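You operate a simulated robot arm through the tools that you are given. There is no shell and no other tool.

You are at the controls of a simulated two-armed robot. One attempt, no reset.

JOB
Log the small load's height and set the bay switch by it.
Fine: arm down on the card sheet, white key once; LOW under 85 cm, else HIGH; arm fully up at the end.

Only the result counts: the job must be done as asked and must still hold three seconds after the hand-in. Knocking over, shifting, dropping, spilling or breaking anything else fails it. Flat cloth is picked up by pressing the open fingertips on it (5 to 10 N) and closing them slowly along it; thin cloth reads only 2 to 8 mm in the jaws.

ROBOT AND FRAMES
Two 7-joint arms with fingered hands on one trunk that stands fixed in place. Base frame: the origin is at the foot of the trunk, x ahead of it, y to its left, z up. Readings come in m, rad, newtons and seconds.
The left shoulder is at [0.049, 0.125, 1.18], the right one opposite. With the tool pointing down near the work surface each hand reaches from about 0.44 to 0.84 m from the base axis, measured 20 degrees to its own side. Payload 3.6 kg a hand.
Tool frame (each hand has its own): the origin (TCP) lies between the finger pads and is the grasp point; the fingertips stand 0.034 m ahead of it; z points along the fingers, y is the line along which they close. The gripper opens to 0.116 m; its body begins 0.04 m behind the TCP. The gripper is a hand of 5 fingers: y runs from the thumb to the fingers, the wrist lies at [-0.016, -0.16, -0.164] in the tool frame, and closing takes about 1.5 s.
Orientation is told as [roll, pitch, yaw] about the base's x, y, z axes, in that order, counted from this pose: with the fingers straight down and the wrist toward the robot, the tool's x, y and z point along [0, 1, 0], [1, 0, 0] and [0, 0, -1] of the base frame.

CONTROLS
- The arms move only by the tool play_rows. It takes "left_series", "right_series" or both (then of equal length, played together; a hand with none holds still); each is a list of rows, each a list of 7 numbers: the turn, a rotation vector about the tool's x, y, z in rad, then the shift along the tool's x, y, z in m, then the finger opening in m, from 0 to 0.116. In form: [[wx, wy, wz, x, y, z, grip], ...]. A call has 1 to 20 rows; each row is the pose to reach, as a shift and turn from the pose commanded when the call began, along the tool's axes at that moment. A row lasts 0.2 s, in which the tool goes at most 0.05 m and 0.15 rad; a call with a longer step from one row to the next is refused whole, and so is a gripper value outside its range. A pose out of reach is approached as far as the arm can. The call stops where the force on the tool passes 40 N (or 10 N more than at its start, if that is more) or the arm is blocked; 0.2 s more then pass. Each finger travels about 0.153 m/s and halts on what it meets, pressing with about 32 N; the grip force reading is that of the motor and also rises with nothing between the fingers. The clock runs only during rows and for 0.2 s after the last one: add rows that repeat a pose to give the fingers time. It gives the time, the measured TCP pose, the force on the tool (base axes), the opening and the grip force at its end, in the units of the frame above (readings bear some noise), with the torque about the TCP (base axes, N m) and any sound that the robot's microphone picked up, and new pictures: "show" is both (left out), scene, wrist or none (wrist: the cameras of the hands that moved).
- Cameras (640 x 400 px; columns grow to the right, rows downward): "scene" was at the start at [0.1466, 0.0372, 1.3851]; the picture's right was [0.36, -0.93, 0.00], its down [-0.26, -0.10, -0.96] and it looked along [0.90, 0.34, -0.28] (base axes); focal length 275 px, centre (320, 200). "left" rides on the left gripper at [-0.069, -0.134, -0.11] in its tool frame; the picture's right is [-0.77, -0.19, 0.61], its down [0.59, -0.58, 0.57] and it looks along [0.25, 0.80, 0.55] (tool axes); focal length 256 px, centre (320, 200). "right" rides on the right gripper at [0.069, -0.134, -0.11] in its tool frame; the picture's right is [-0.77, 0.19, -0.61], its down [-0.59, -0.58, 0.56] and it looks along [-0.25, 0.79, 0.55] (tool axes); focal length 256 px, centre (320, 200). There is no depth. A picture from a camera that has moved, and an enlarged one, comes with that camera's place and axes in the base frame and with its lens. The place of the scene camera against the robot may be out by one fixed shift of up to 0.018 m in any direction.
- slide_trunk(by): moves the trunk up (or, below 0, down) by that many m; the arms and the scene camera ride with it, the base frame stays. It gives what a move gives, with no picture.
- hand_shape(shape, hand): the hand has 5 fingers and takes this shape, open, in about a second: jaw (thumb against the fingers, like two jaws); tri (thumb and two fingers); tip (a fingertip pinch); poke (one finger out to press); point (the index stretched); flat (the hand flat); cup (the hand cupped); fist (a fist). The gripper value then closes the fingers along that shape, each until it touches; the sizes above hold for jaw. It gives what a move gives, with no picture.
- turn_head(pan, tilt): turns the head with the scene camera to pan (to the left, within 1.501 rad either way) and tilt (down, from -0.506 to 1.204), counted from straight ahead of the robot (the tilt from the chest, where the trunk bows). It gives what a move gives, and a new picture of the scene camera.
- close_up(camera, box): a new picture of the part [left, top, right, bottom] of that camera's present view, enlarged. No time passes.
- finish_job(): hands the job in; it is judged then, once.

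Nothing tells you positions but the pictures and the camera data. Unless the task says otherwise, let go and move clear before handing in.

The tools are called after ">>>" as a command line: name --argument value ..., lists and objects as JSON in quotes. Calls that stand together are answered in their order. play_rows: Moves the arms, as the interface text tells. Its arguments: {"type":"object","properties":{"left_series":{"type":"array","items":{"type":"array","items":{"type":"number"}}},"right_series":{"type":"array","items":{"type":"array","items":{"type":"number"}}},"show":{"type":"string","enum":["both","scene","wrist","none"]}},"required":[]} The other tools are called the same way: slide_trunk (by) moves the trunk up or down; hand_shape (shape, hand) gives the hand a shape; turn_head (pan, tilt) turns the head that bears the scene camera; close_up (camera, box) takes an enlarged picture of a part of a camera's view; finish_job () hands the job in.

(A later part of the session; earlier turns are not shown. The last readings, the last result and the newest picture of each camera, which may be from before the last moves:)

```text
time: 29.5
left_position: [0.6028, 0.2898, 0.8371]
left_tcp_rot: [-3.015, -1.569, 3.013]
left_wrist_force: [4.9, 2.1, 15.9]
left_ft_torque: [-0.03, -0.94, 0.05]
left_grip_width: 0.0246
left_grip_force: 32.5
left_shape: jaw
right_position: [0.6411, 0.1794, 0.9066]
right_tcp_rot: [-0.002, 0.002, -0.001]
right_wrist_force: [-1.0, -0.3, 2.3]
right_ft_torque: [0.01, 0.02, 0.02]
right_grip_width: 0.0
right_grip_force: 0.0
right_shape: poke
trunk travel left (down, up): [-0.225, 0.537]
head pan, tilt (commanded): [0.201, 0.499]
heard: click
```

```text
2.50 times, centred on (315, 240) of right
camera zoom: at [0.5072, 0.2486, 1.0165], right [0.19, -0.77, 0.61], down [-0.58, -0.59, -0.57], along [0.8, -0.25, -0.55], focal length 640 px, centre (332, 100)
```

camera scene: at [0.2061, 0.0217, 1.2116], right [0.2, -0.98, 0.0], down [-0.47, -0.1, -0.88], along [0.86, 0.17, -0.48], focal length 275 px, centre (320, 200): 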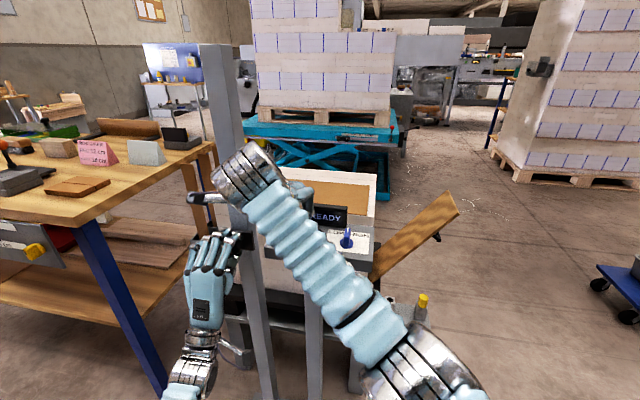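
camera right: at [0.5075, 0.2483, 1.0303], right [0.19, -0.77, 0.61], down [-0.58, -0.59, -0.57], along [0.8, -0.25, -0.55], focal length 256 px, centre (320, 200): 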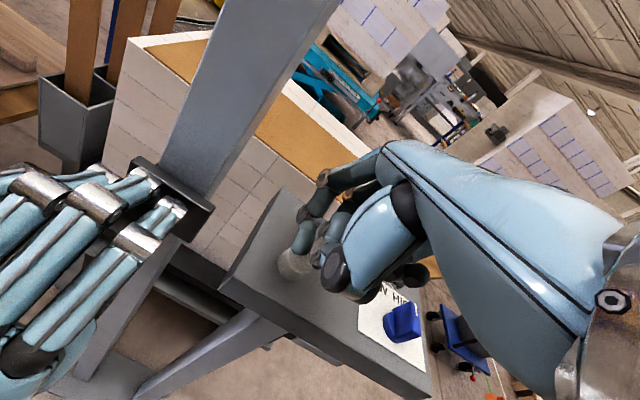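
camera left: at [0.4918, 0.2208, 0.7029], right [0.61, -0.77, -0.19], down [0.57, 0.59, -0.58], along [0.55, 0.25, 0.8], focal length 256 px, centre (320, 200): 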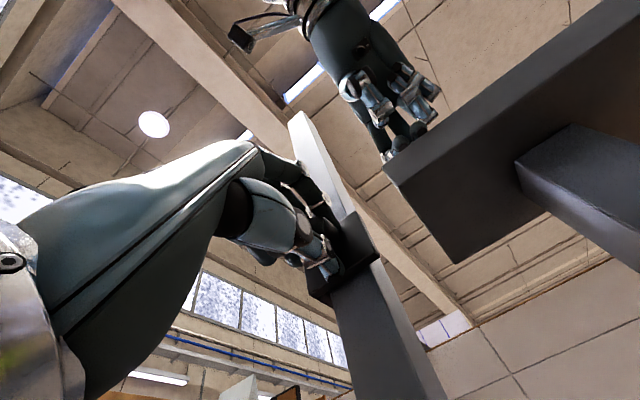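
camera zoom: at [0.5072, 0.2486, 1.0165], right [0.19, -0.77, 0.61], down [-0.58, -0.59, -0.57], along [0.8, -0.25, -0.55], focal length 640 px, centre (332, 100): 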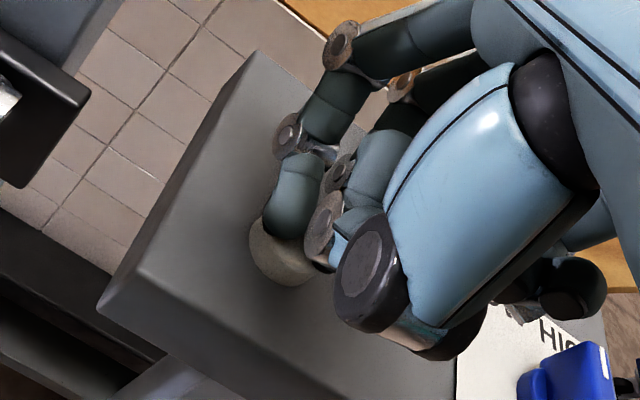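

The key clicked and the display changed to a reading ending in "2 cm". I'll lift the right hand straight off and back, then read it.

>>> play_rows --right_series '[[0, 0, 0, 0, 0, -0.02, 0], [0, 0, 0, 0, 0, -0.05, 0], [0, 0, 0, 0, 0, -0.09, 0], [0, 0, 0, -0.03, 0, -0.12, 0], [0, 0, 0, -0.07, -0.01, -0.14, 0], [0, 0, 0, -0.11, -0.02, -0.16, 0], [0, 0, 0, -0.15, -0.03, -0.18, 0], [0, 0, 0, -0.19, -0.03, -0.2, 0], [0, 0, 0, -0.23, -0.03, -0.2, 0]]' --show "scene"

>>> close_up --camera "scene" --box '[240, 170, 400, 260]'

```text
time: 31.7
left_position: [0.6028, 0.2912, 0.837]
left_tcp_rot: [3.073, -1.568, -3.074]
left_wrist_force: [0.6, -0.2, 4.9]
left_ft_torque: [-0.04, -0.84, -0.04]
left_grip_width: 0.0243
left_grip_force: 31.6
left_shape: jaw
right_position: [0.6199, -0.0771, 1.0798]
right_tcp_rot: [-0.02, 0.044, -0.054]
right_wrist_force: [0.1, -0.3, -1.0]
right_ft_torque: [0.0, 0.0, 0.0]
right_grip_width: 0.0
right_grip_force: 0.1
right_shape: poke
trunk travel left (down, up): [-0.225, 0.537]
head pan, tilt (commanded): [0.201, 0.499]
stopped in row 9 (right hand): the arm was blocked; the commanded pose is now the measured one
camera scene: at [0.2069, 0.0215, 1.2111], right [0.2, -0.98, 0.0], down [-0.47, -0.1, -0.88], along [0.86, 0.18, -0.48], focal length 275 px, centre (320, 200)
```

scene: 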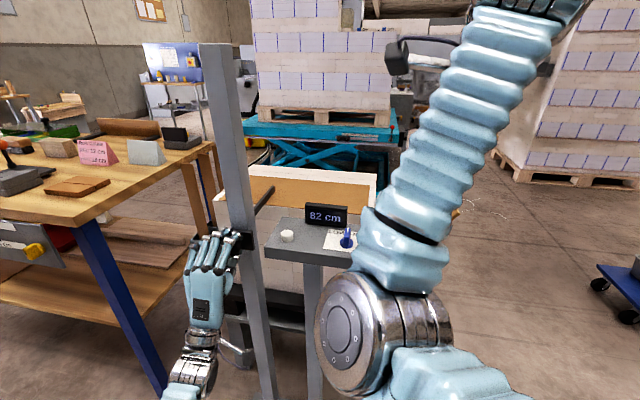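

```text
4.00 times, centred on (320, 215) of scene
camera zoom: at [0.2069, 0.0215, 1.2111], right [0.2, -0.98, 0.0], down [-0.47, -0.1, -0.88], along [0.86, 0.18, -0.48], focal length 1101 px, centre (320, 140)
```

zoom: 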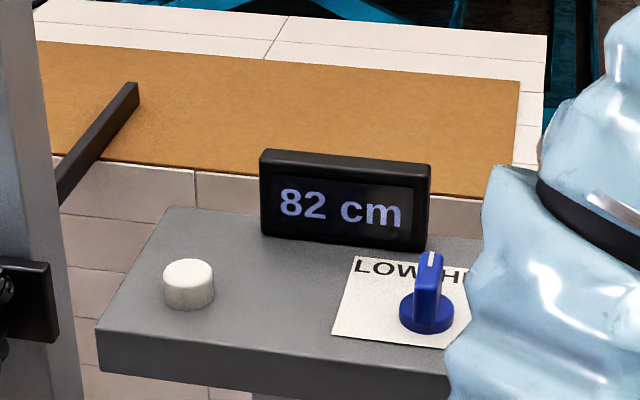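

The display reads 82 cm, so the switch must go to LOW. First I'll bring the gauge arm back up with the left hand.

>>> play_rows --left_series '[[0, 0, 0, 0, 0.01, 0, 0.025], [0, 0, 0, 0, 0.03, 0, 0.025], [0, 0, 0, 0, 0.055, 0, 0.025], [0, 0, 0, 0, 0.08, 0, 0.025], [0, 0, 0, 0, 0.105, 0, 0.025], [0, 0, 0, 0, 0.13, 0, 0.025], [0, 0, 0, 0, 0.155, 0, 0.025], [0, 0, 0, 0, 0.18, 0, 0.025], [0, 0, 0, 0, 0.205, 0, 0.025], [0, 0, 0, 0, 0.23, 0, 0.025], [0, 0, 0, 0, 0.25, 0, 0.025], [0, 0, 0, 0, 0.265, 0, 0.025]]' --show "scene"

```text
time: 34.3
left_position: [0.6025, 0.2896, 1.1001]
left_tcp_rot: [3.038, -1.568, -3.037]
left_wrist_force: [-17.7, -3.3, -4.8]
left_ft_torque: [0.02, -0.87, -0.19]
left_grip_width: 0.0238
left_grip_force: 32.0
left_shape: jaw
right_position: [0.6174, -0.078, 1.0837]
right_tcp_rot: [-0.021, 0.039, -0.055]
right_wrist_force: [0.5, -0.1, 1.0]
right_ft_torque: [-0.01, 0.01, 0.0]
right_grip_width: 0.0
right_grip_force: 0.0
right_shape: poke
trunk travel left (down, up): [-0.225, 0.537]
head pan, tilt (commanded): [0.201, 0.499]
camera scene: at [0.2049, 0.0218, 1.2118], right [0.2, -0.98, 0.0], down [-0.47, -0.1, -0.88], along [0.86, 0.18, -0.48], focal length 275 px, centre (320, 200)
```

scene: 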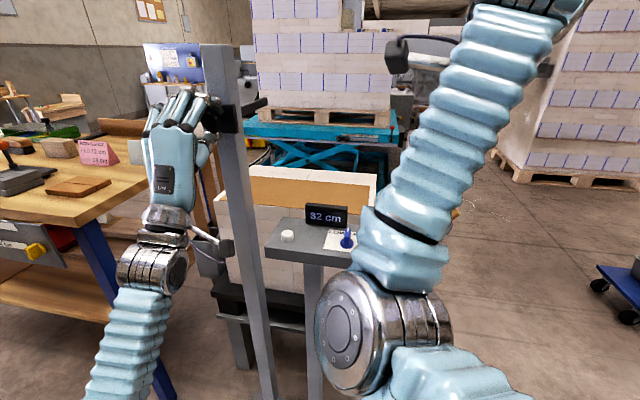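

>>> play_rows --left_series '[[0, 0, 0, 0, 0.006, -0.002, 0.025], [0, 0, 0, 0, 0.012, -0.002, 0.025], [0, 0, 0, 0, 0.017, -0.002, 0.025], [0, 0, 0, 0, 0.021, -0.002, 0.025], [0, 0, 0, 0, 0.025, -0.002, 0.025]]' --show "scene"

>>> close_up --camera "scene" --box '[130, 40, 290, 160]'

```text
time: 35.5
left_position: [0.6029, 0.2918, 1.1221]
left_tcp_rot: [-0.093, -1.561, 0.09]
left_wrist_force: [-23.8, -9.4, -30.5]
left_ft_torque: [0.11, -0.18, -0.29]
left_grip_width: 0.0214
left_grip_force: 31.2
left_shape: jaw
right_position: [0.6173, -0.077, 1.0818]
right_tcp_rot: [-0.022, 0.043, -0.054]
right_wrist_force: [0.2, 0.5, 0.6]
right_ft_torque: [0.01, -0.02, 0.01]
right_grip_width: 0.0
right_grip_force: 0.0
right_shape: poke
trunk travel left (down, up): [-0.225, 0.537]
head pan, tilt (commanded): [0.201, 0.499]
camera scene: at [0.2061, 0.0218, 1.2111], right [0.2, -0.98, 0.0], down [-0.47, -0.1, -0.88], along [0.86, 0.17, -0.48], focal length 275 px, centre (320, 200)
```

scene: 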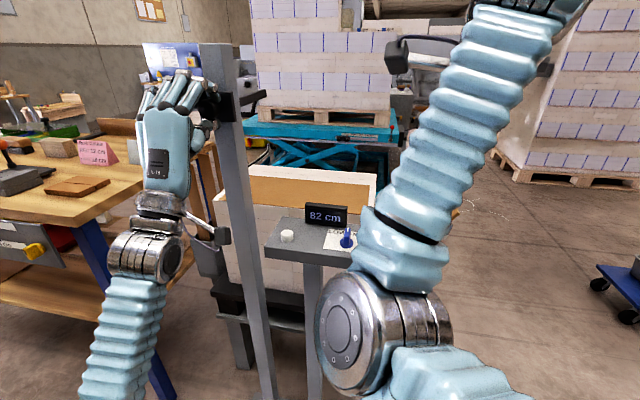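

```text
3.33 times, centred on (210, 100) of scene
camera zoom: at [0.2061, 0.0218, 1.2111], right [0.2, -0.98, 0.0], down [-0.47, -0.1, -0.88], along [0.86, 0.17, -0.48], focal length 918 px, centre (687, 533)
```

zoom: 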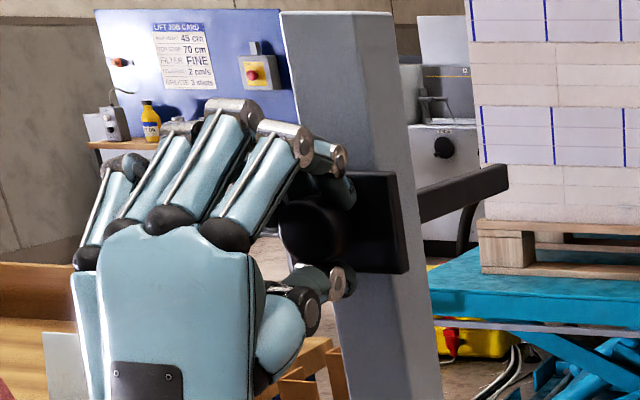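

The upper stop is reached (−30 N at the same height as at the start). I'll ease off, open the fingers, and see that the slider stays.

>>> play_rows --left_series '[[0, 0, 0, 0, -0.003, -0.002, 0.025], [0, 0, 0, 0, -0.003, -0.003, 0.04], [0, 0, 0, 0, -0.003, -0.003, 0.06], [0, 0, 0, 0, -0.003, -0.003, 0.08], [0, 0, 0, 0, -0.003, -0.003, 0.1], [0, 0, 0, 0, -0.003, -0.003, 0.116], [0, 0, 0, 0, -0.003, -0.003, 0.116]]' --show "scene"

>>> close_up --camera "scene" --box '[130, 40, 290, 160]'

>>> close_up --camera "left" --box '[220, 140, 420, 360]'

```text
time: 37.1
left_position: [0.6002, 0.2906, 1.1226]
left_tcp_rot: [-0.099, -1.568, 0.098]
left_wrist_force: [0.0, -0.3, 0.2]
left_ft_torque: [-0.02, 0.02, 0.03]
left_grip_width: 0.1158
left_grip_force: 0.0
left_shape: jaw
right_position: [0.6206, -0.0769, 1.0814]
right_tcp_rot: [-0.019, 0.043, -0.054]
right_wrist_force: [-0.4, 0.4, 0.0]
right_ft_torque: [-0.02, -0.03, 0.01]
right_grip_width: 0.0
right_grip_force: 0.1
right_shape: poke
trunk travel left (down, up): [-0.225, 0.537]
head pan, tilt (commanded): [0.201, 0.499]
camera scene: at [0.2074, 0.0222, 1.2113], right [0.2, -0.98, 0.0], down [-0.47, -0.1, -0.88], along [0.86, 0.17, -0.48], focal length 275 px, centre (320, 200)
```

scene: 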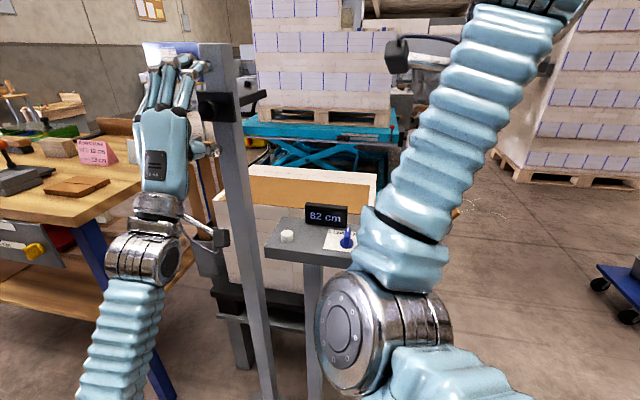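

```text
3.33 times, centred on (210, 100) of scene
camera zoom: at [0.2074, 0.0222, 1.2113], right [0.2, -0.98, 0.0], down [-0.47, -0.1, -0.88], along [0.86, 0.17, -0.48], focal length 918 px, centre (687, 533)
```

zoom: 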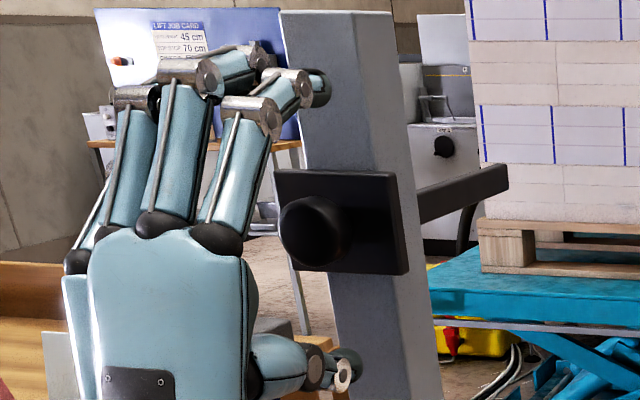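

```text
1.82 times, centred on (320, 250) of left
camera zoom: at [0.4883, 0.2213, 0.9884], right [0.61, -0.77, -0.19], down [0.56, 0.59, -0.58], along [0.56, 0.25, 0.79], focal length 465 px, centre (320, 109)
```

zoom: 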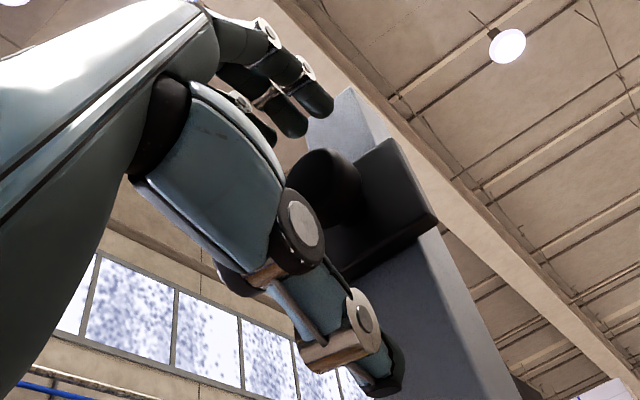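

The slider stayed at the top. I'll withdraw the left hand straight back from the knob.

>>> play_rows --left_series '[[0, 0, 0, 0, 0.002, -0.03, 0.116], [0, 0, 0, 0, 0.002, -0.06, 0.116], [0, 0, 0, 0.01, 0.002, -0.095, 0.116], [0, 0, 0, 0.02, 0.002, -0.13, 0.116], [0, 0, 0, 0.04, 0.002, -0.15, 0.116]]' --show "both"

>>> close_up --camera "right" --box '[0, 0, 640, 400]'

>>> turn_head --pan -0.1 --tilt 0.75

```text
time: 38.3
left_position: [0.4466, 0.3311, 1.1243]
left_tcp_rot: [-0.275, -1.566, 0.275]
left_wrist_force: [0.0, 1.4, -0.8]
left_ft_torque: [-0.02, -0.01, 0.0]
left_grip_width: 0.1157
left_grip_force: 0.1
left_shape: jaw
right_position: [0.6194, -0.0764, 1.082]
right_tcp_rot: [-0.022, 0.04, -0.053]
right_wrist_force: [-0.4, 0.2, -0.5]
right_ft_torque: [0.03, -0.02, -0.02]
right_grip_width: 0.0
right_grip_force: 0.0
right_shape: poke
trunk travel left (down, up): [-0.225, 0.537]
head pan, tilt (commanded): [0.201, 0.499]
camera scene: at [0.2071, 0.0227, 1.2114], right [0.2, -0.98, 0.0], down [-0.47, -0.1, -0.88], along [0.86, 0.18, -0.48], focal length 275 px, centre (320, 200)
camera left: at [0.3358, 0.2619, 0.9915], right [0.61, -0.77, -0.19], down [0.56, 0.59, -0.58], along [0.56, 0.25, 0.79], focal length 256 px, centre (320, 200)
```

scene: 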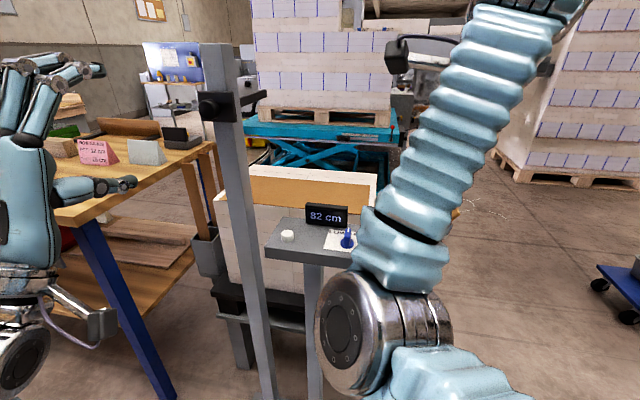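
left: 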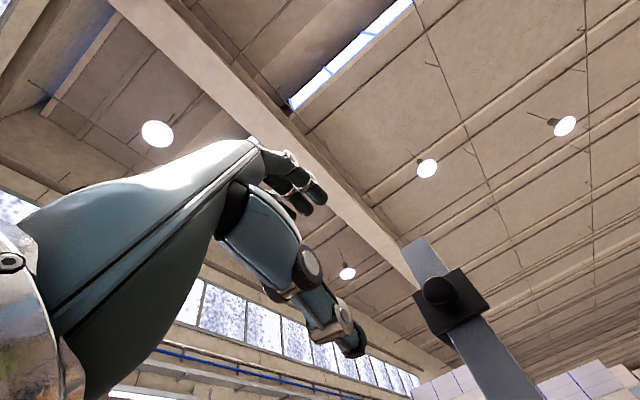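

```text
1.00 times, centred on (320, 200) of right (not enlarged: the box is as wide or as high as the picture)
camera zoom: at [0.4943, 0.0016, 1.1954], right [0.17, -0.77, 0.62], down [-0.63, -0.57, -0.53], along [0.76, -0.3, -0.58], focal length 256 px, centre (320, 200)
```

zoom: 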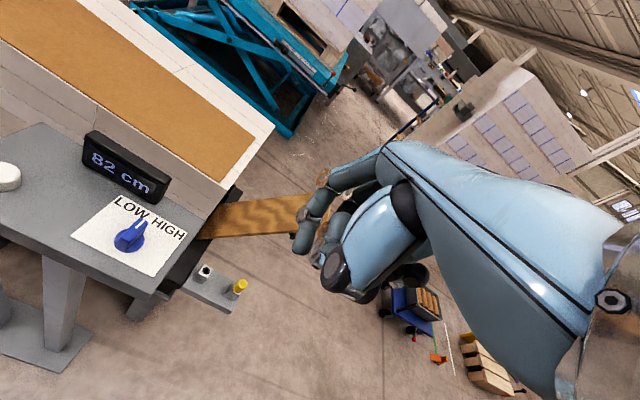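

```text
time: 39.1
left_position: [0.4463, 0.3312, 1.1249]
left_tcp_rot: [-0.115, -1.568, 0.115]
left_wrist_force: [-0.1, -0.5, -0.1]
left_ft_torque: [-0.01, -0.02, 0.02]
left_grip_width: 0.1157
left_grip_force: 0.1
left_shape: jaw
right_position: [0.6197, -0.0778, 1.0819]
right_tcp_rot: [-0.022, 0.042, -0.055]
right_wrist_force: [0.6, 0.3, -0.6]
right_ft_torque: [0.01, 0.0, 0.0]
right_grip_width: 0.0
right_grip_force: 0.1
right_shape: poke
trunk travel left (down, up): [-0.225, 0.537]
head pan, tilt (commanded): [-0.099, 0.75]
camera scene: at [0.2007, -0.0042, 1.1894], right [-0.1, -1.0, 0.0], down [-0.68, 0.07, -0.73], along [0.73, -0.07, -0.68], focal length 275 px, centre (320, 200)
```

scene: 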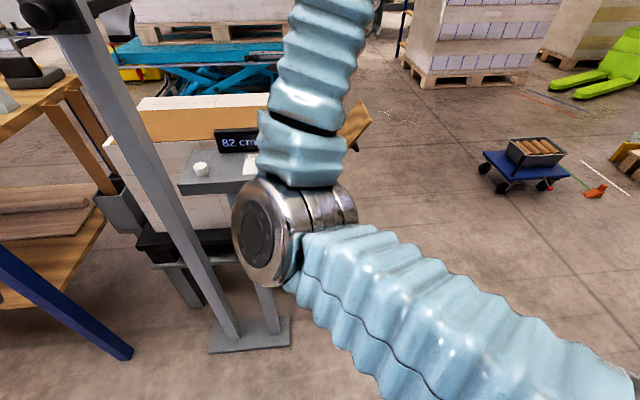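

>>> close_up --camera "right" --box '[60, 120, 220, 290]'

>>> turn_head --pan 0.25 --tilt 0.55

>>> close_up --camera "scene" --box '[270, 160, 400, 250]'

```text
2.35 times, centred on (140, 205) of right
camera zoom: at [0.4946, 0.0008, 1.1953], right [0.17, -0.77, 0.62], down [-0.63, -0.57, -0.53], along [0.76, -0.3, -0.58], focal length 602 px, centre (744, 188)
```

zoom: 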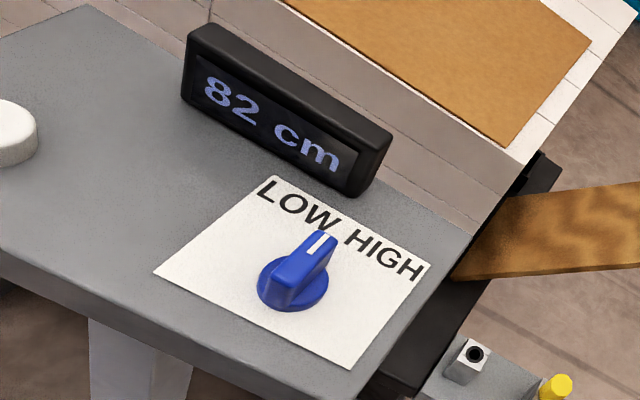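

```text
time: 40.0
left_position: [0.447, 0.3311, 1.1259]
left_tcp_rot: [-0.127, -1.566, 0.126]
left_wrist_force: [0.0, -0.2, 0.1]
left_ft_torque: [0.0, -0.01, -0.01]
left_grip_width: 0.1159
left_grip_force: 0.0
left_shape: jaw
right_position: [0.6193, -0.0754, 1.0812]
right_tcp_rot: [-0.021, 0.04, -0.054]
right_wrist_force: [0.1, 0.7, -0.5]
right_ft_torque: [0.01, 0.03, -0.05]
right_grip_width: 0.0
right_grip_force: 0.1
right_shape: poke
trunk travel left (down, up): [-0.225, 0.537]
head pan, tilt (commanded): [0.25, 0.55]
camera scene: at [0.2052, 0.0261, 1.2067], right [0.25, -0.97, 0.0], down [-0.51, -0.13, -0.85], along [0.83, 0.21, -0.52], focal length 275 px, centre (320, 200)
```

scene: 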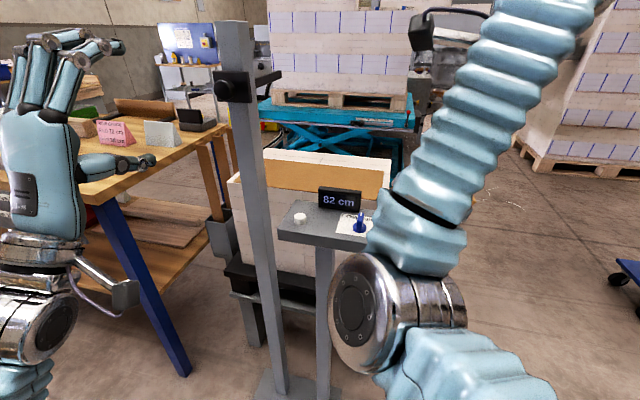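

```text
4.44 times, centred on (335, 205) of scene
camera zoom: at [0.2052, 0.0261, 1.2067], right [0.25, -0.97, 0.0], down [-0.51, -0.13, -0.85], along [0.83, 0.21, -0.52], focal length 1224 px, centre (253, 178)
```

zoom: 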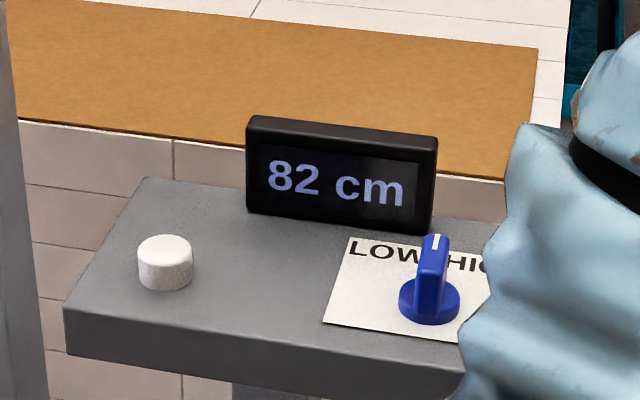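

The switch's blade points away from me between LOW and HIGH, with its pivot near [0.652, 0.054] and its top near z = 0.889. I'll push its far end leftward with the right index finger; first I tilt that hand back so its knuckles clear the display, hovering to the right of the switch.

>>> play_rows --right_series '[[-0.1, 0.003, -0.01, 0.01, 0.002, 0.013, 0], [-0.2, 0.006, -0.02, 0.02, 0.004, 0.027, 0], [-0.3, 0.01, -0.03, 0.03, 0.006, 0.04, 0], [-0.4, 0.014, -0.04, 0.04, 0.008, 0.054, 0], [-0.48, 0.017, -0.05, 0.05, 0.01, 0.068, 0], [-0.542, 0.02, -0.055, 0.057, 0.0105, 0.0815, 0], [-0.542, 0.02, -0.055, 0.057, 0.0105, 0.0815, 0]]'

>>> close_up --camera "right" --box '[140, 130, 400, 330]'

>>> close_up --camera "scene" --box '[270, 140, 430, 250]'

```text
time: 41.6
left_position: [0.446, 0.3313, 1.1252]
left_tcp_rot: [-0.071, -1.566, 0.072]
left_wrist_force: [0.3, 1.0, -0.1]
left_ft_torque: [-0.02, -0.03, -0.01]
left_grip_width: 0.1161
left_grip_force: 0.1
left_shape: jaw
right_position: [0.6339, -0.0331, 1.0034]
right_tcp_rot: [-0.046, -0.517, 0.008]
right_wrist_force: [0.2, 0.4, -1.3]
right_ft_torque: [0.01, -0.04, 0.0]
right_grip_width: 0.0003
right_grip_force: 0.1
right_shape: poke
trunk travel left (down, up): [-0.225, 0.537]
head pan, tilt (commanded): [0.25, 0.55]
camera scene: at [0.2051, 0.0261, 1.2068], right [0.25, -0.97, 0.0], down [-0.51, -0.13, -0.85], along [0.83, 0.21, -0.52], focal length 275 px, centre (320, 200)
camera right: at [0.4646, 0.0393, 1.031], right [-0.15, -0.74, 0.65], down [-0.23, -0.62, -0.75], along [0.96, -0.26, -0.08], focal length 256 px, centre (320, 200)
```

scene: 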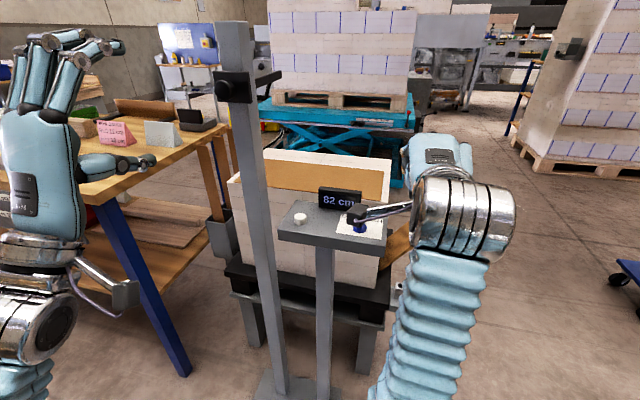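
right: 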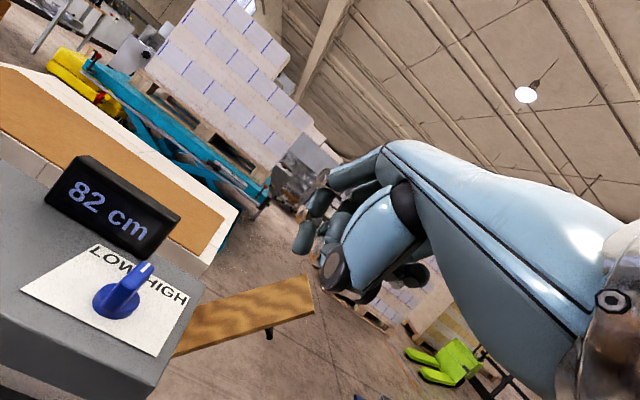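

```text
2.00 times, centred on (270, 230) of right
camera zoom: at [0.4646, 0.0393, 1.031], right [-0.15, -0.74, 0.65], down [-0.23, -0.62, -0.75], along [0.96, -0.26, -0.08], focal length 512 px, centre (420, 140)
```

zoom: 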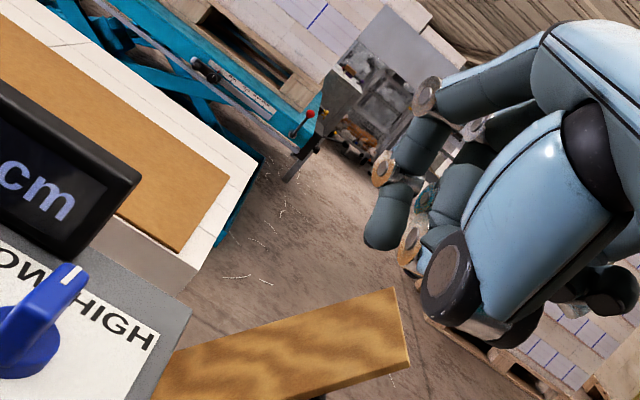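

```text
3.64 times, centred on (350, 195) of scene
camera zoom: at [0.2051, 0.0261, 1.2068], right [0.25, -0.97, 0.0], down [-0.51, -0.13, -0.85], along [0.83, 0.21, -0.52], focal length 1001 px, centre (211, 218)
```

zoom: 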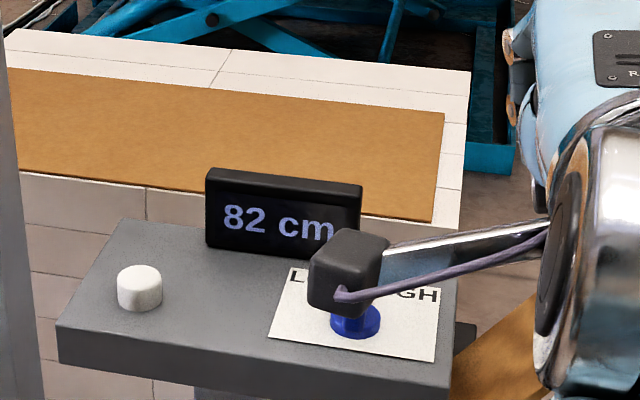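

The hand now hovers to the right of the switch with its knuckles well back. I'll step down to just above blade height and check again.

>>> play_rows --right_series '[[0, 0.015, 0, 0.008, -0.006, 0.019, 0], [0, 0.03, 0, 0.016, -0.012, 0.038, 0], [0, 0.045, 0, 0.0236, -0.0182, 0.0576, 0], [0, 0.045, 0, 0.0236, -0.0182, 0.0576, 0]]'

>>> close_up --camera "right" --box '[100, 130, 400, 360]'

>>> close_up --camera "scene" --box '[270, 160, 430, 270]'

```text
time: 42.6
left_position: [0.4479, 0.3314, 1.1246]
left_tcp_rot: [-0.066, -1.567, 0.067]
left_wrist_force: [0.4, -0.8, 0.3]
left_ft_torque: [0.01, 0.01, -0.03]
left_grip_width: 0.116
left_grip_force: 0.1
left_shape: jaw
right_position: [0.6467, -0.0165, 0.9437]
right_tcp_rot: [-0.032, -0.523, 0.02]
right_wrist_force: [-1.2, -0.2, -0.6]
right_ft_torque: [0.03, 0.02, -0.02]
right_grip_width: 0.0
right_grip_force: 0.1
right_shape: poke
trunk travel left (down, up): [-0.225, 0.537]
head pan, tilt (commanded): [0.25, 0.55]
camera scene: at [0.2051, 0.0261, 1.2068], right [0.25, -0.97, 0.0], down [-0.51, -0.13, -0.85], along [0.83, 0.21, -0.52], focal length 275 px, centre (320, 200)
camera right: at [0.4759, 0.0521, 0.9696], right [-0.14, -0.75, 0.64], down [-0.21, -0.61, -0.76], along [0.97, -0.25, -0.08], focal length 256 px, centre (320, 200)
```

scene: 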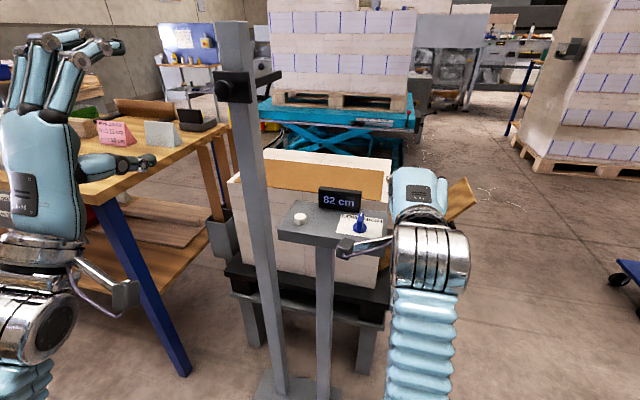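
right: 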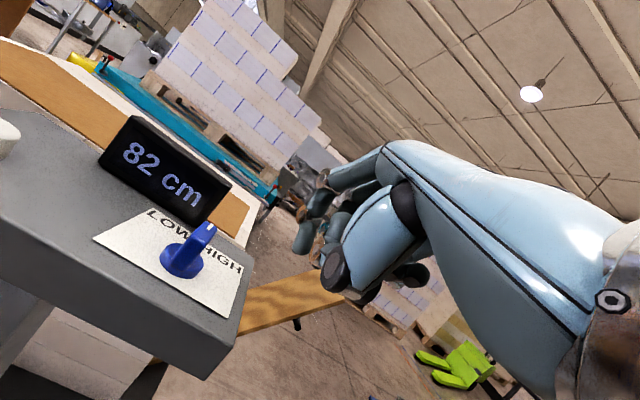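

```text
1.74 times, centred on (250, 245) of right
camera zoom: at [0.4759, 0.0521, 0.9696], right [-0.14, -0.75, 0.64], down [-0.21, -0.61, -0.76], along [0.97, -0.25, -0.08], focal length 445 px, centre (442, 122)
```

zoom: 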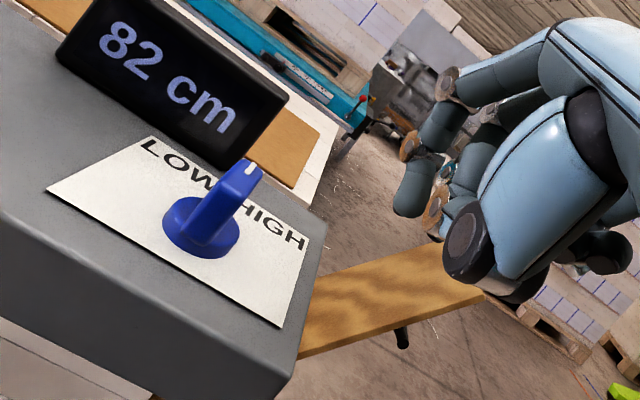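

```text
3.64 times, centred on (350, 215) of scene
camera zoom: at [0.2051, 0.0261, 1.2068], right [0.25, -0.97, 0.0], down [-0.51, -0.13, -0.85], along [0.83, 0.21, -0.52], focal length 1001 px, centre (211, 146)
```

zoom: 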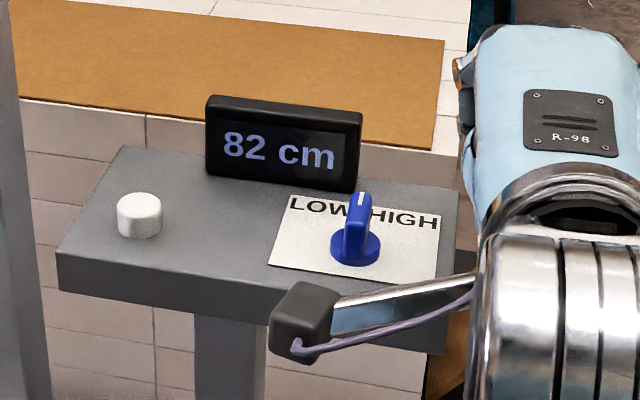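

>>> play_rows --right_series '[[0, 0, 0, 0.002, -0.0075, 0.01, 0], [0, 0, 0, 0.004, -0.015, 0.02, 0], [0, 0, 0, 0.0055, -0.0226, 0.0292, 0], [0, 0, 0, 0.0055, -0.0226, 0.0292, 0]]'

>>> close_up --camera "right" --box '[140, 130, 400, 330]'

>>> close_up --camera "scene" --box '[310, 170, 430, 260]'

>>> close_up --camera "left" --box '[320, 100, 640, 400]'

```text
time: 43.8
left_position: [0.4473, 0.3312, 1.1245]
left_tcp_rot: [-0.072, -1.568, 0.07]
left_wrist_force: [0.2, -1.2, 0.5]
left_ft_torque: [0.0, -0.02, 0.01]
left_grip_width: 0.116
left_grip_force: 0.1
left_shape: jaw
right_position: [0.6449, -0.0232, 0.9039]
right_tcp_rot: [-0.078, -0.532, 0.035]
right_wrist_force: [-0.8, -0.5, 0.6]
right_ft_torque: [0.03, 0.01, 0.03]
right_grip_width: 0.0002
right_grip_force: 0.1
right_shape: poke
trunk travel left (down, up): [-0.225, 0.537]
head pan, tilt (commanded): [0.25, 0.55]
stopped in row 4 (right hand): the arm was blocked; the commanded pose is now the measured one
camera scene: at [0.2051, 0.0259, 1.2068], right [0.25, -0.97, 0.0], down [-0.51, -0.13, -0.85], along [0.83, 0.21, -0.52], focal length 275 px, centre (320, 200)
camera right: at [0.4742, 0.0488, 0.9259], right [-0.16, -0.72, 0.67], down [-0.21, -0.64, -0.74], along [0.96, -0.26, -0.05], focal length 256 px, centre (320, 200)
```

scene: 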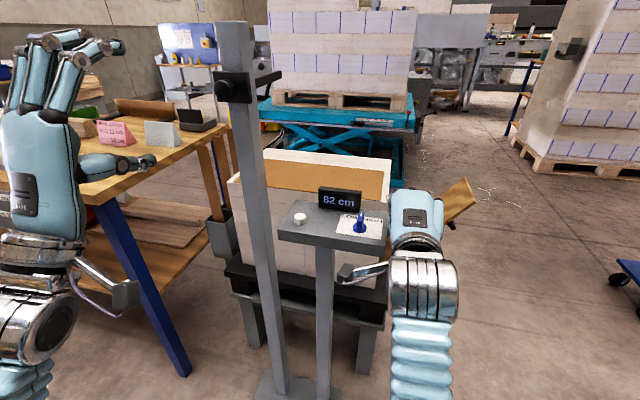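
right: 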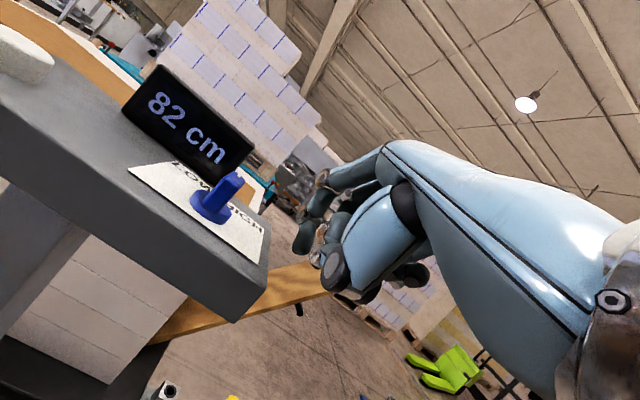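

```text
2.00 times, centred on (270, 230) of right
camera zoom: at [0.4742, 0.0488, 0.9259], right [-0.16, -0.72, 0.67], down [-0.21, -0.64, -0.74], along [0.96, -0.26, -0.05], focal length 512 px, centre (420, 140)
```

zoom: 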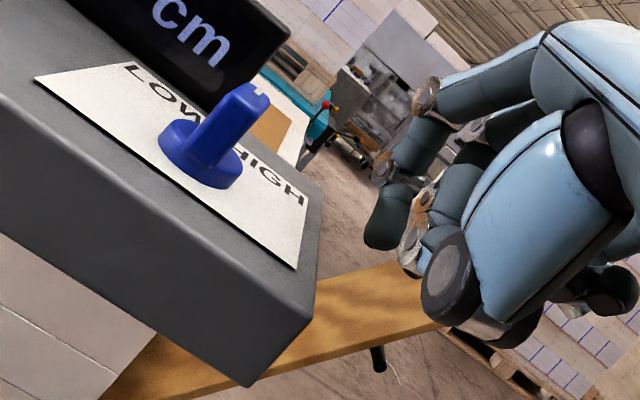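

```text
4.44 times, centred on (370, 215) of scene
camera zoom: at [0.2051, 0.0259, 1.2068], right [0.25, -0.97, 0.0], down [-0.51, -0.13, -0.85], along [0.83, 0.21, -0.52], focal length 1224 px, centre (98, 133)
```

zoom: 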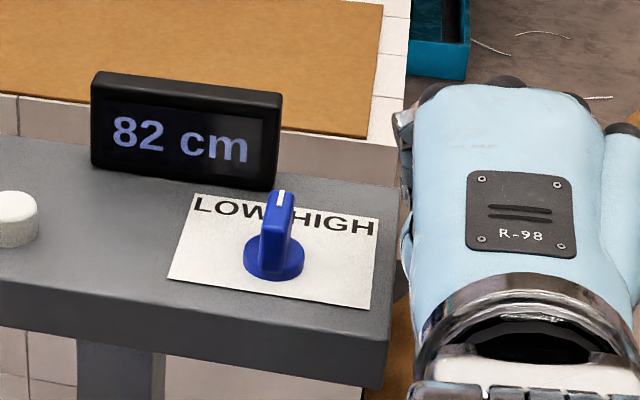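

```text
1.33 times, centred on (480, 250) of left
camera zoom: at [0.3365, 0.261, 0.9915], right [0.61, -0.77, -0.19], down [0.56, 0.59, -0.58], along [0.56, 0.25, 0.79], focal length 341 px, centre (107, 133)
```

zoom: 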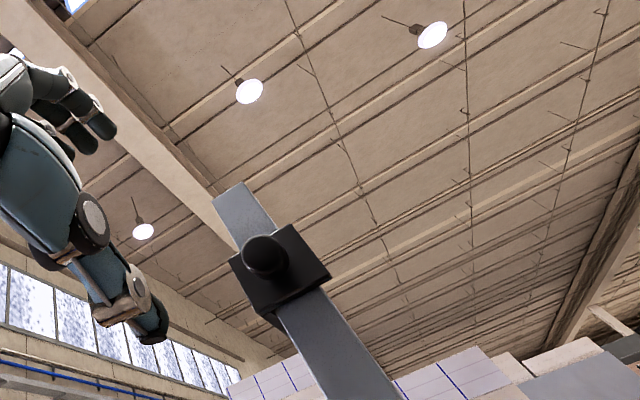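

The right arm ran into a joint limit on the way to the left. Raising the trunk back should give it a more natural posture for this low spot; everything is clear upward.

>>> slide_trunk --by 0.15

>>> turn_head --pan 0.1 --tilt 0.6

```text
time: 45.5
left_position: [0.4466, 0.3299, 1.274]
left_tcp_rot: [0.021, -1.566, -0.021]
left_wrist_force: [0.6, -0.2, -0.4]
left_ft_torque: [0.0, 0.01, 0.0]
left_grip_width: 0.1159
left_grip_force: 0.1
left_shape: jaw
right_position: [0.6495, -0.0385, 1.0552]
right_tcp_rot: [-0.127, -0.544, 0.04]
right_wrist_force: [0.6, -0.1, 0.3]
right_ft_torque: [-0.03, -0.02, 0.01]
right_grip_width: 0.0
right_grip_force: 0.1
right_shape: poke
trunk travel left (down, up): [-0.375, 0.387]
head pan, tilt (commanded): [0.25, 0.55]
```

```text
time: 46.2
left_position: [0.4482, 0.3319, 1.2744]
left_tcp_rot: [-0.023, -1.567, 0.022]
left_wrist_force: [-0.4, 0.2, -0.1]
left_ft_torque: [0.02, -0.05, -0.02]
left_grip_width: 0.1158
left_grip_force: 0.0
left_shape: jaw
right_position: [0.6502, -0.04, 1.0562]
right_tcp_rot: [-0.128, -0.545, 0.039]
right_wrist_force: [0.1, -0.9, 0.9]
right_ft_torque: [-0.01, 0.01, -0.01]
right_grip_width: 0.0
right_grip_force: 0.1
right_shape: poke
trunk travel left (down, up): [-0.375, 0.387]
head pan, tilt (commanded): [0.099, 0.6]
camera scene: at [0.1472, 0.0127, 1.3562], right [0.1, -0.99, 0.0], down [-0.56, -0.06, -0.82], along [0.82, 0.08, -0.57], focal length 275 px, centre (320, 200)
```

scene: 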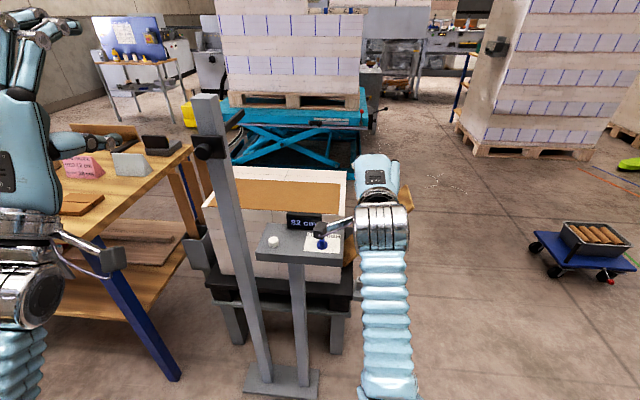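

>>> play_rows --right_series '[[0.075, 0.032, 0.01, 0.01, 0.0003, -0.001, 0], [0.15, 0.064, 0.02, 0.02, 0.0006, -0.002, 0], [0.22, 0.096, 0.03, 0.03, 0.001, -0.003, 0], [0.295, 0.128, 0.039, 0.04, 0.0013, -0.0043, 0], [0.295, 0.128, 0.039, 0.04, 0.0013, -0.0043, 0]]' --show "scene"

```text
time: 47.4
left_position: [0.446, 0.3317, 1.2757]
left_tcp_rot: [0.043, -1.568, -0.045]
left_wrist_force: [-0.8, -1.3, 0.2]
left_ft_torque: [0.01, -0.01, 0.03]
left_grip_width: 0.116
left_grip_force: 0.1
left_shape: jaw
right_position: [0.6515, -0.0015, 1.055]
right_tcp_rot: [0.032, -0.247, -0.028]
right_wrist_force: [-0.1, -0.9, 0.2]
right_ft_torque: [-0.02, -0.02, 0.0]
right_grip_width: 0.0
right_grip_force: 0.0
right_shape: poke
trunk travel left (down, up): [-0.375, 0.387]
head pan, tilt (commanded): [0.099, 0.6]
camera scene: at [0.1471, 0.0125, 1.3561], right [0.1, -1.0, 0.0], down [-0.56, -0.06, -0.82], along [0.82, 0.08, -0.57], focal length 275 px, centre (320, 200)
```

scene: 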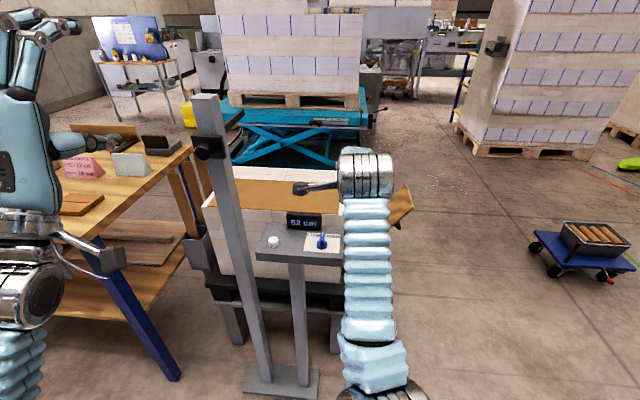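

That posture works without hitting limits. I'll descend to just above blade height at this y, to the right of the switch.

>>> play_rows --right_series '[[0, -0.008, -0.007, -0.0013, -0.0067, 0.0266, 0], [0, -0.016, -0.014, -0.0027, -0.0134, 0.0533, 0], [0, -0.024, -0.021, -0.004, -0.02, 0.08, 0], [0, -0.032, -0.028, -0.0054, -0.0268, 0.1066, 0], [0, -0.032, -0.028, -0.0054, -0.0268, 0.1066, 0]]'

>>> close_up --camera "right" --box '[140, 130, 400, 360]'

>>> close_up --camera "scene" --box '[260, 180, 400, 290]'

```text
time: 48.8
left_position: [0.4473, 0.3319, 1.2749]
left_tcp_rot: [0.156, -1.569, -0.16]
left_wrist_force: [0.1, 0.5, 0.2]
left_ft_torque: [0.01, 0.03, 0.0]
left_grip_width: 0.1158
left_grip_force: 0.0
left_shape: jaw
right_position: [0.6621, -0.0212, 0.9515]
right_tcp_rot: [-0.046, -0.274, 0.0]
right_wrist_force: [-0.5, -0.6, -1.0]
right_ft_torque: [0.03, -0.01, 0.0]
right_grip_width: 0.0
right_grip_force: 0.0
right_shape: poke
trunk travel left (down, up): [-0.375, 0.387]
head pan, tilt (commanded): [0.099, 0.6]
stopped in row 5 (right hand): the arm was blocked; the commanded pose is now the measured one
camera scene: at [0.1473, 0.0123, 1.3561], right [0.1, -1.0, 0.0], down [-0.56, -0.06, -0.82], along [0.82, 0.08, -0.57], focal length 275 px, centre (320, 200)
camera right: at [0.5037, 0.0529, 1.0184], right [0.01, -0.74, 0.67], down [-0.41, -0.61, -0.67], along [0.91, -0.27, -0.31], focal length 256 px, centre (320, 200)
```

scene: 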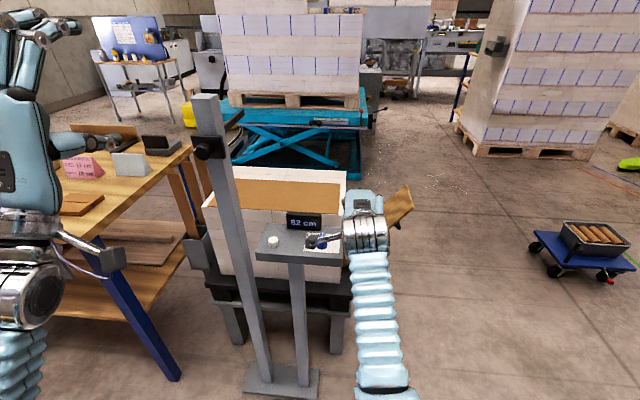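
right: 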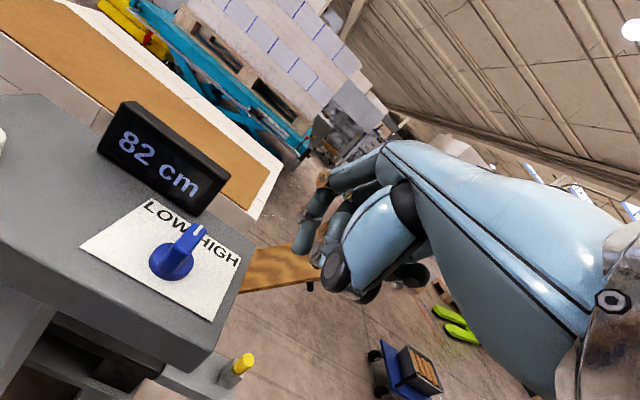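

```text
1.74 times, centred on (270, 245) of right
camera zoom: at [0.5037, 0.0529, 1.0184], right [0.01, -0.74, 0.67], down [-0.41, -0.61, -0.67], along [0.91, -0.27, -0.31], focal length 445 px, centre (407, 122)
```

zoom: 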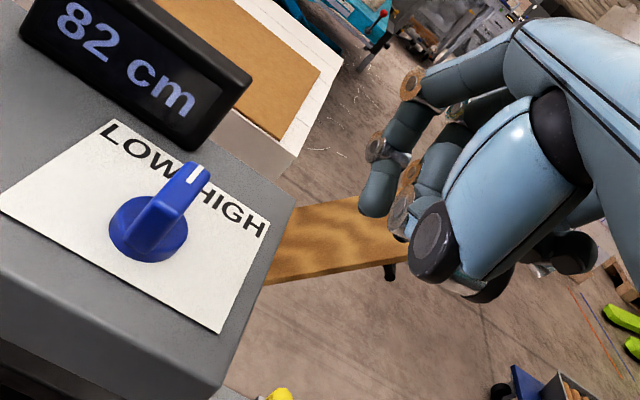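

```text
3.64 times, centred on (330, 235) of scene
camera zoom: at [0.1473, 0.0123, 1.3561], right [0.1, -1.0, 0.0], down [-0.56, -0.06, -0.82], along [0.82, 0.08, -0.57], focal length 1001 px, centre (284, 73)
```

zoom: 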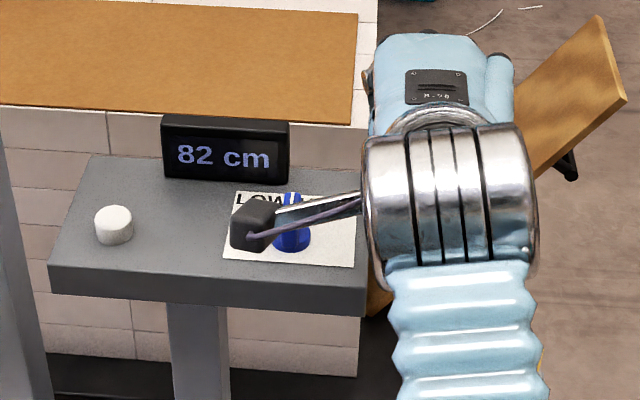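

The elbow-down posture keeps hitting its limit, so I'll go back up and use a fingers-down pose with the hand yawed a little so its wrist comes from the right.

>>> play_rows --right_series '[[0.053, 0.02, -0.081, 0.0033, 0.0011, -0.0203, 0], [0.106, 0.04, -0.162, 0.0065, 0.0022, -0.0406, 0], [0.159, 0.061, -0.244, 0.0098, 0.0033, -0.061, 0], [0.212, 0.081, -0.325, 0.013, 0.0044, -0.0813, 0], [0.265, 0.101, -0.406, 0.0163, 0.0055, -0.1016, 0], [0.265, 0.101, -0.406, 0.0163, 0.0055, -0.1016, 0]]' --show "scene"

```text
time: 50.2
left_position: [0.4473, 0.3312, 1.275]
left_tcp_rot: [-0.052, -1.569, 0.049]
left_wrist_force: [0.1, 0.3, 0.9]
left_ft_torque: [0.02, 0.0, 0.02]
left_grip_width: 0.1158
left_grip_force: 0.1
left_shape: jaw
right_position: [0.64, 0.0037, 1.0505]
right_tcp_rot: [0.011, 0.004, 0.408]
right_wrist_force: [0.3, -0.4, 0.5]
right_ft_torque: [-0.01, -0.03, 0.0]
right_grip_width: 0.0003
right_grip_force: 0.0
right_shape: poke
trunk travel left (down, up): [-0.375, 0.387]
head pan, tilt (commanded): [0.099, 0.6]
camera scene: at [0.1472, 0.0127, 1.3561], right [0.1, -1.0, 0.0], down [-0.56, -0.06, -0.82], along [0.82, 0.08, -0.57], focal length 275 px, centre (320, 200)
```

scene: 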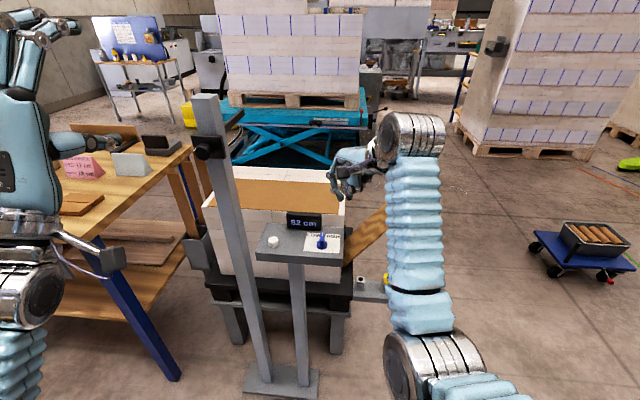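

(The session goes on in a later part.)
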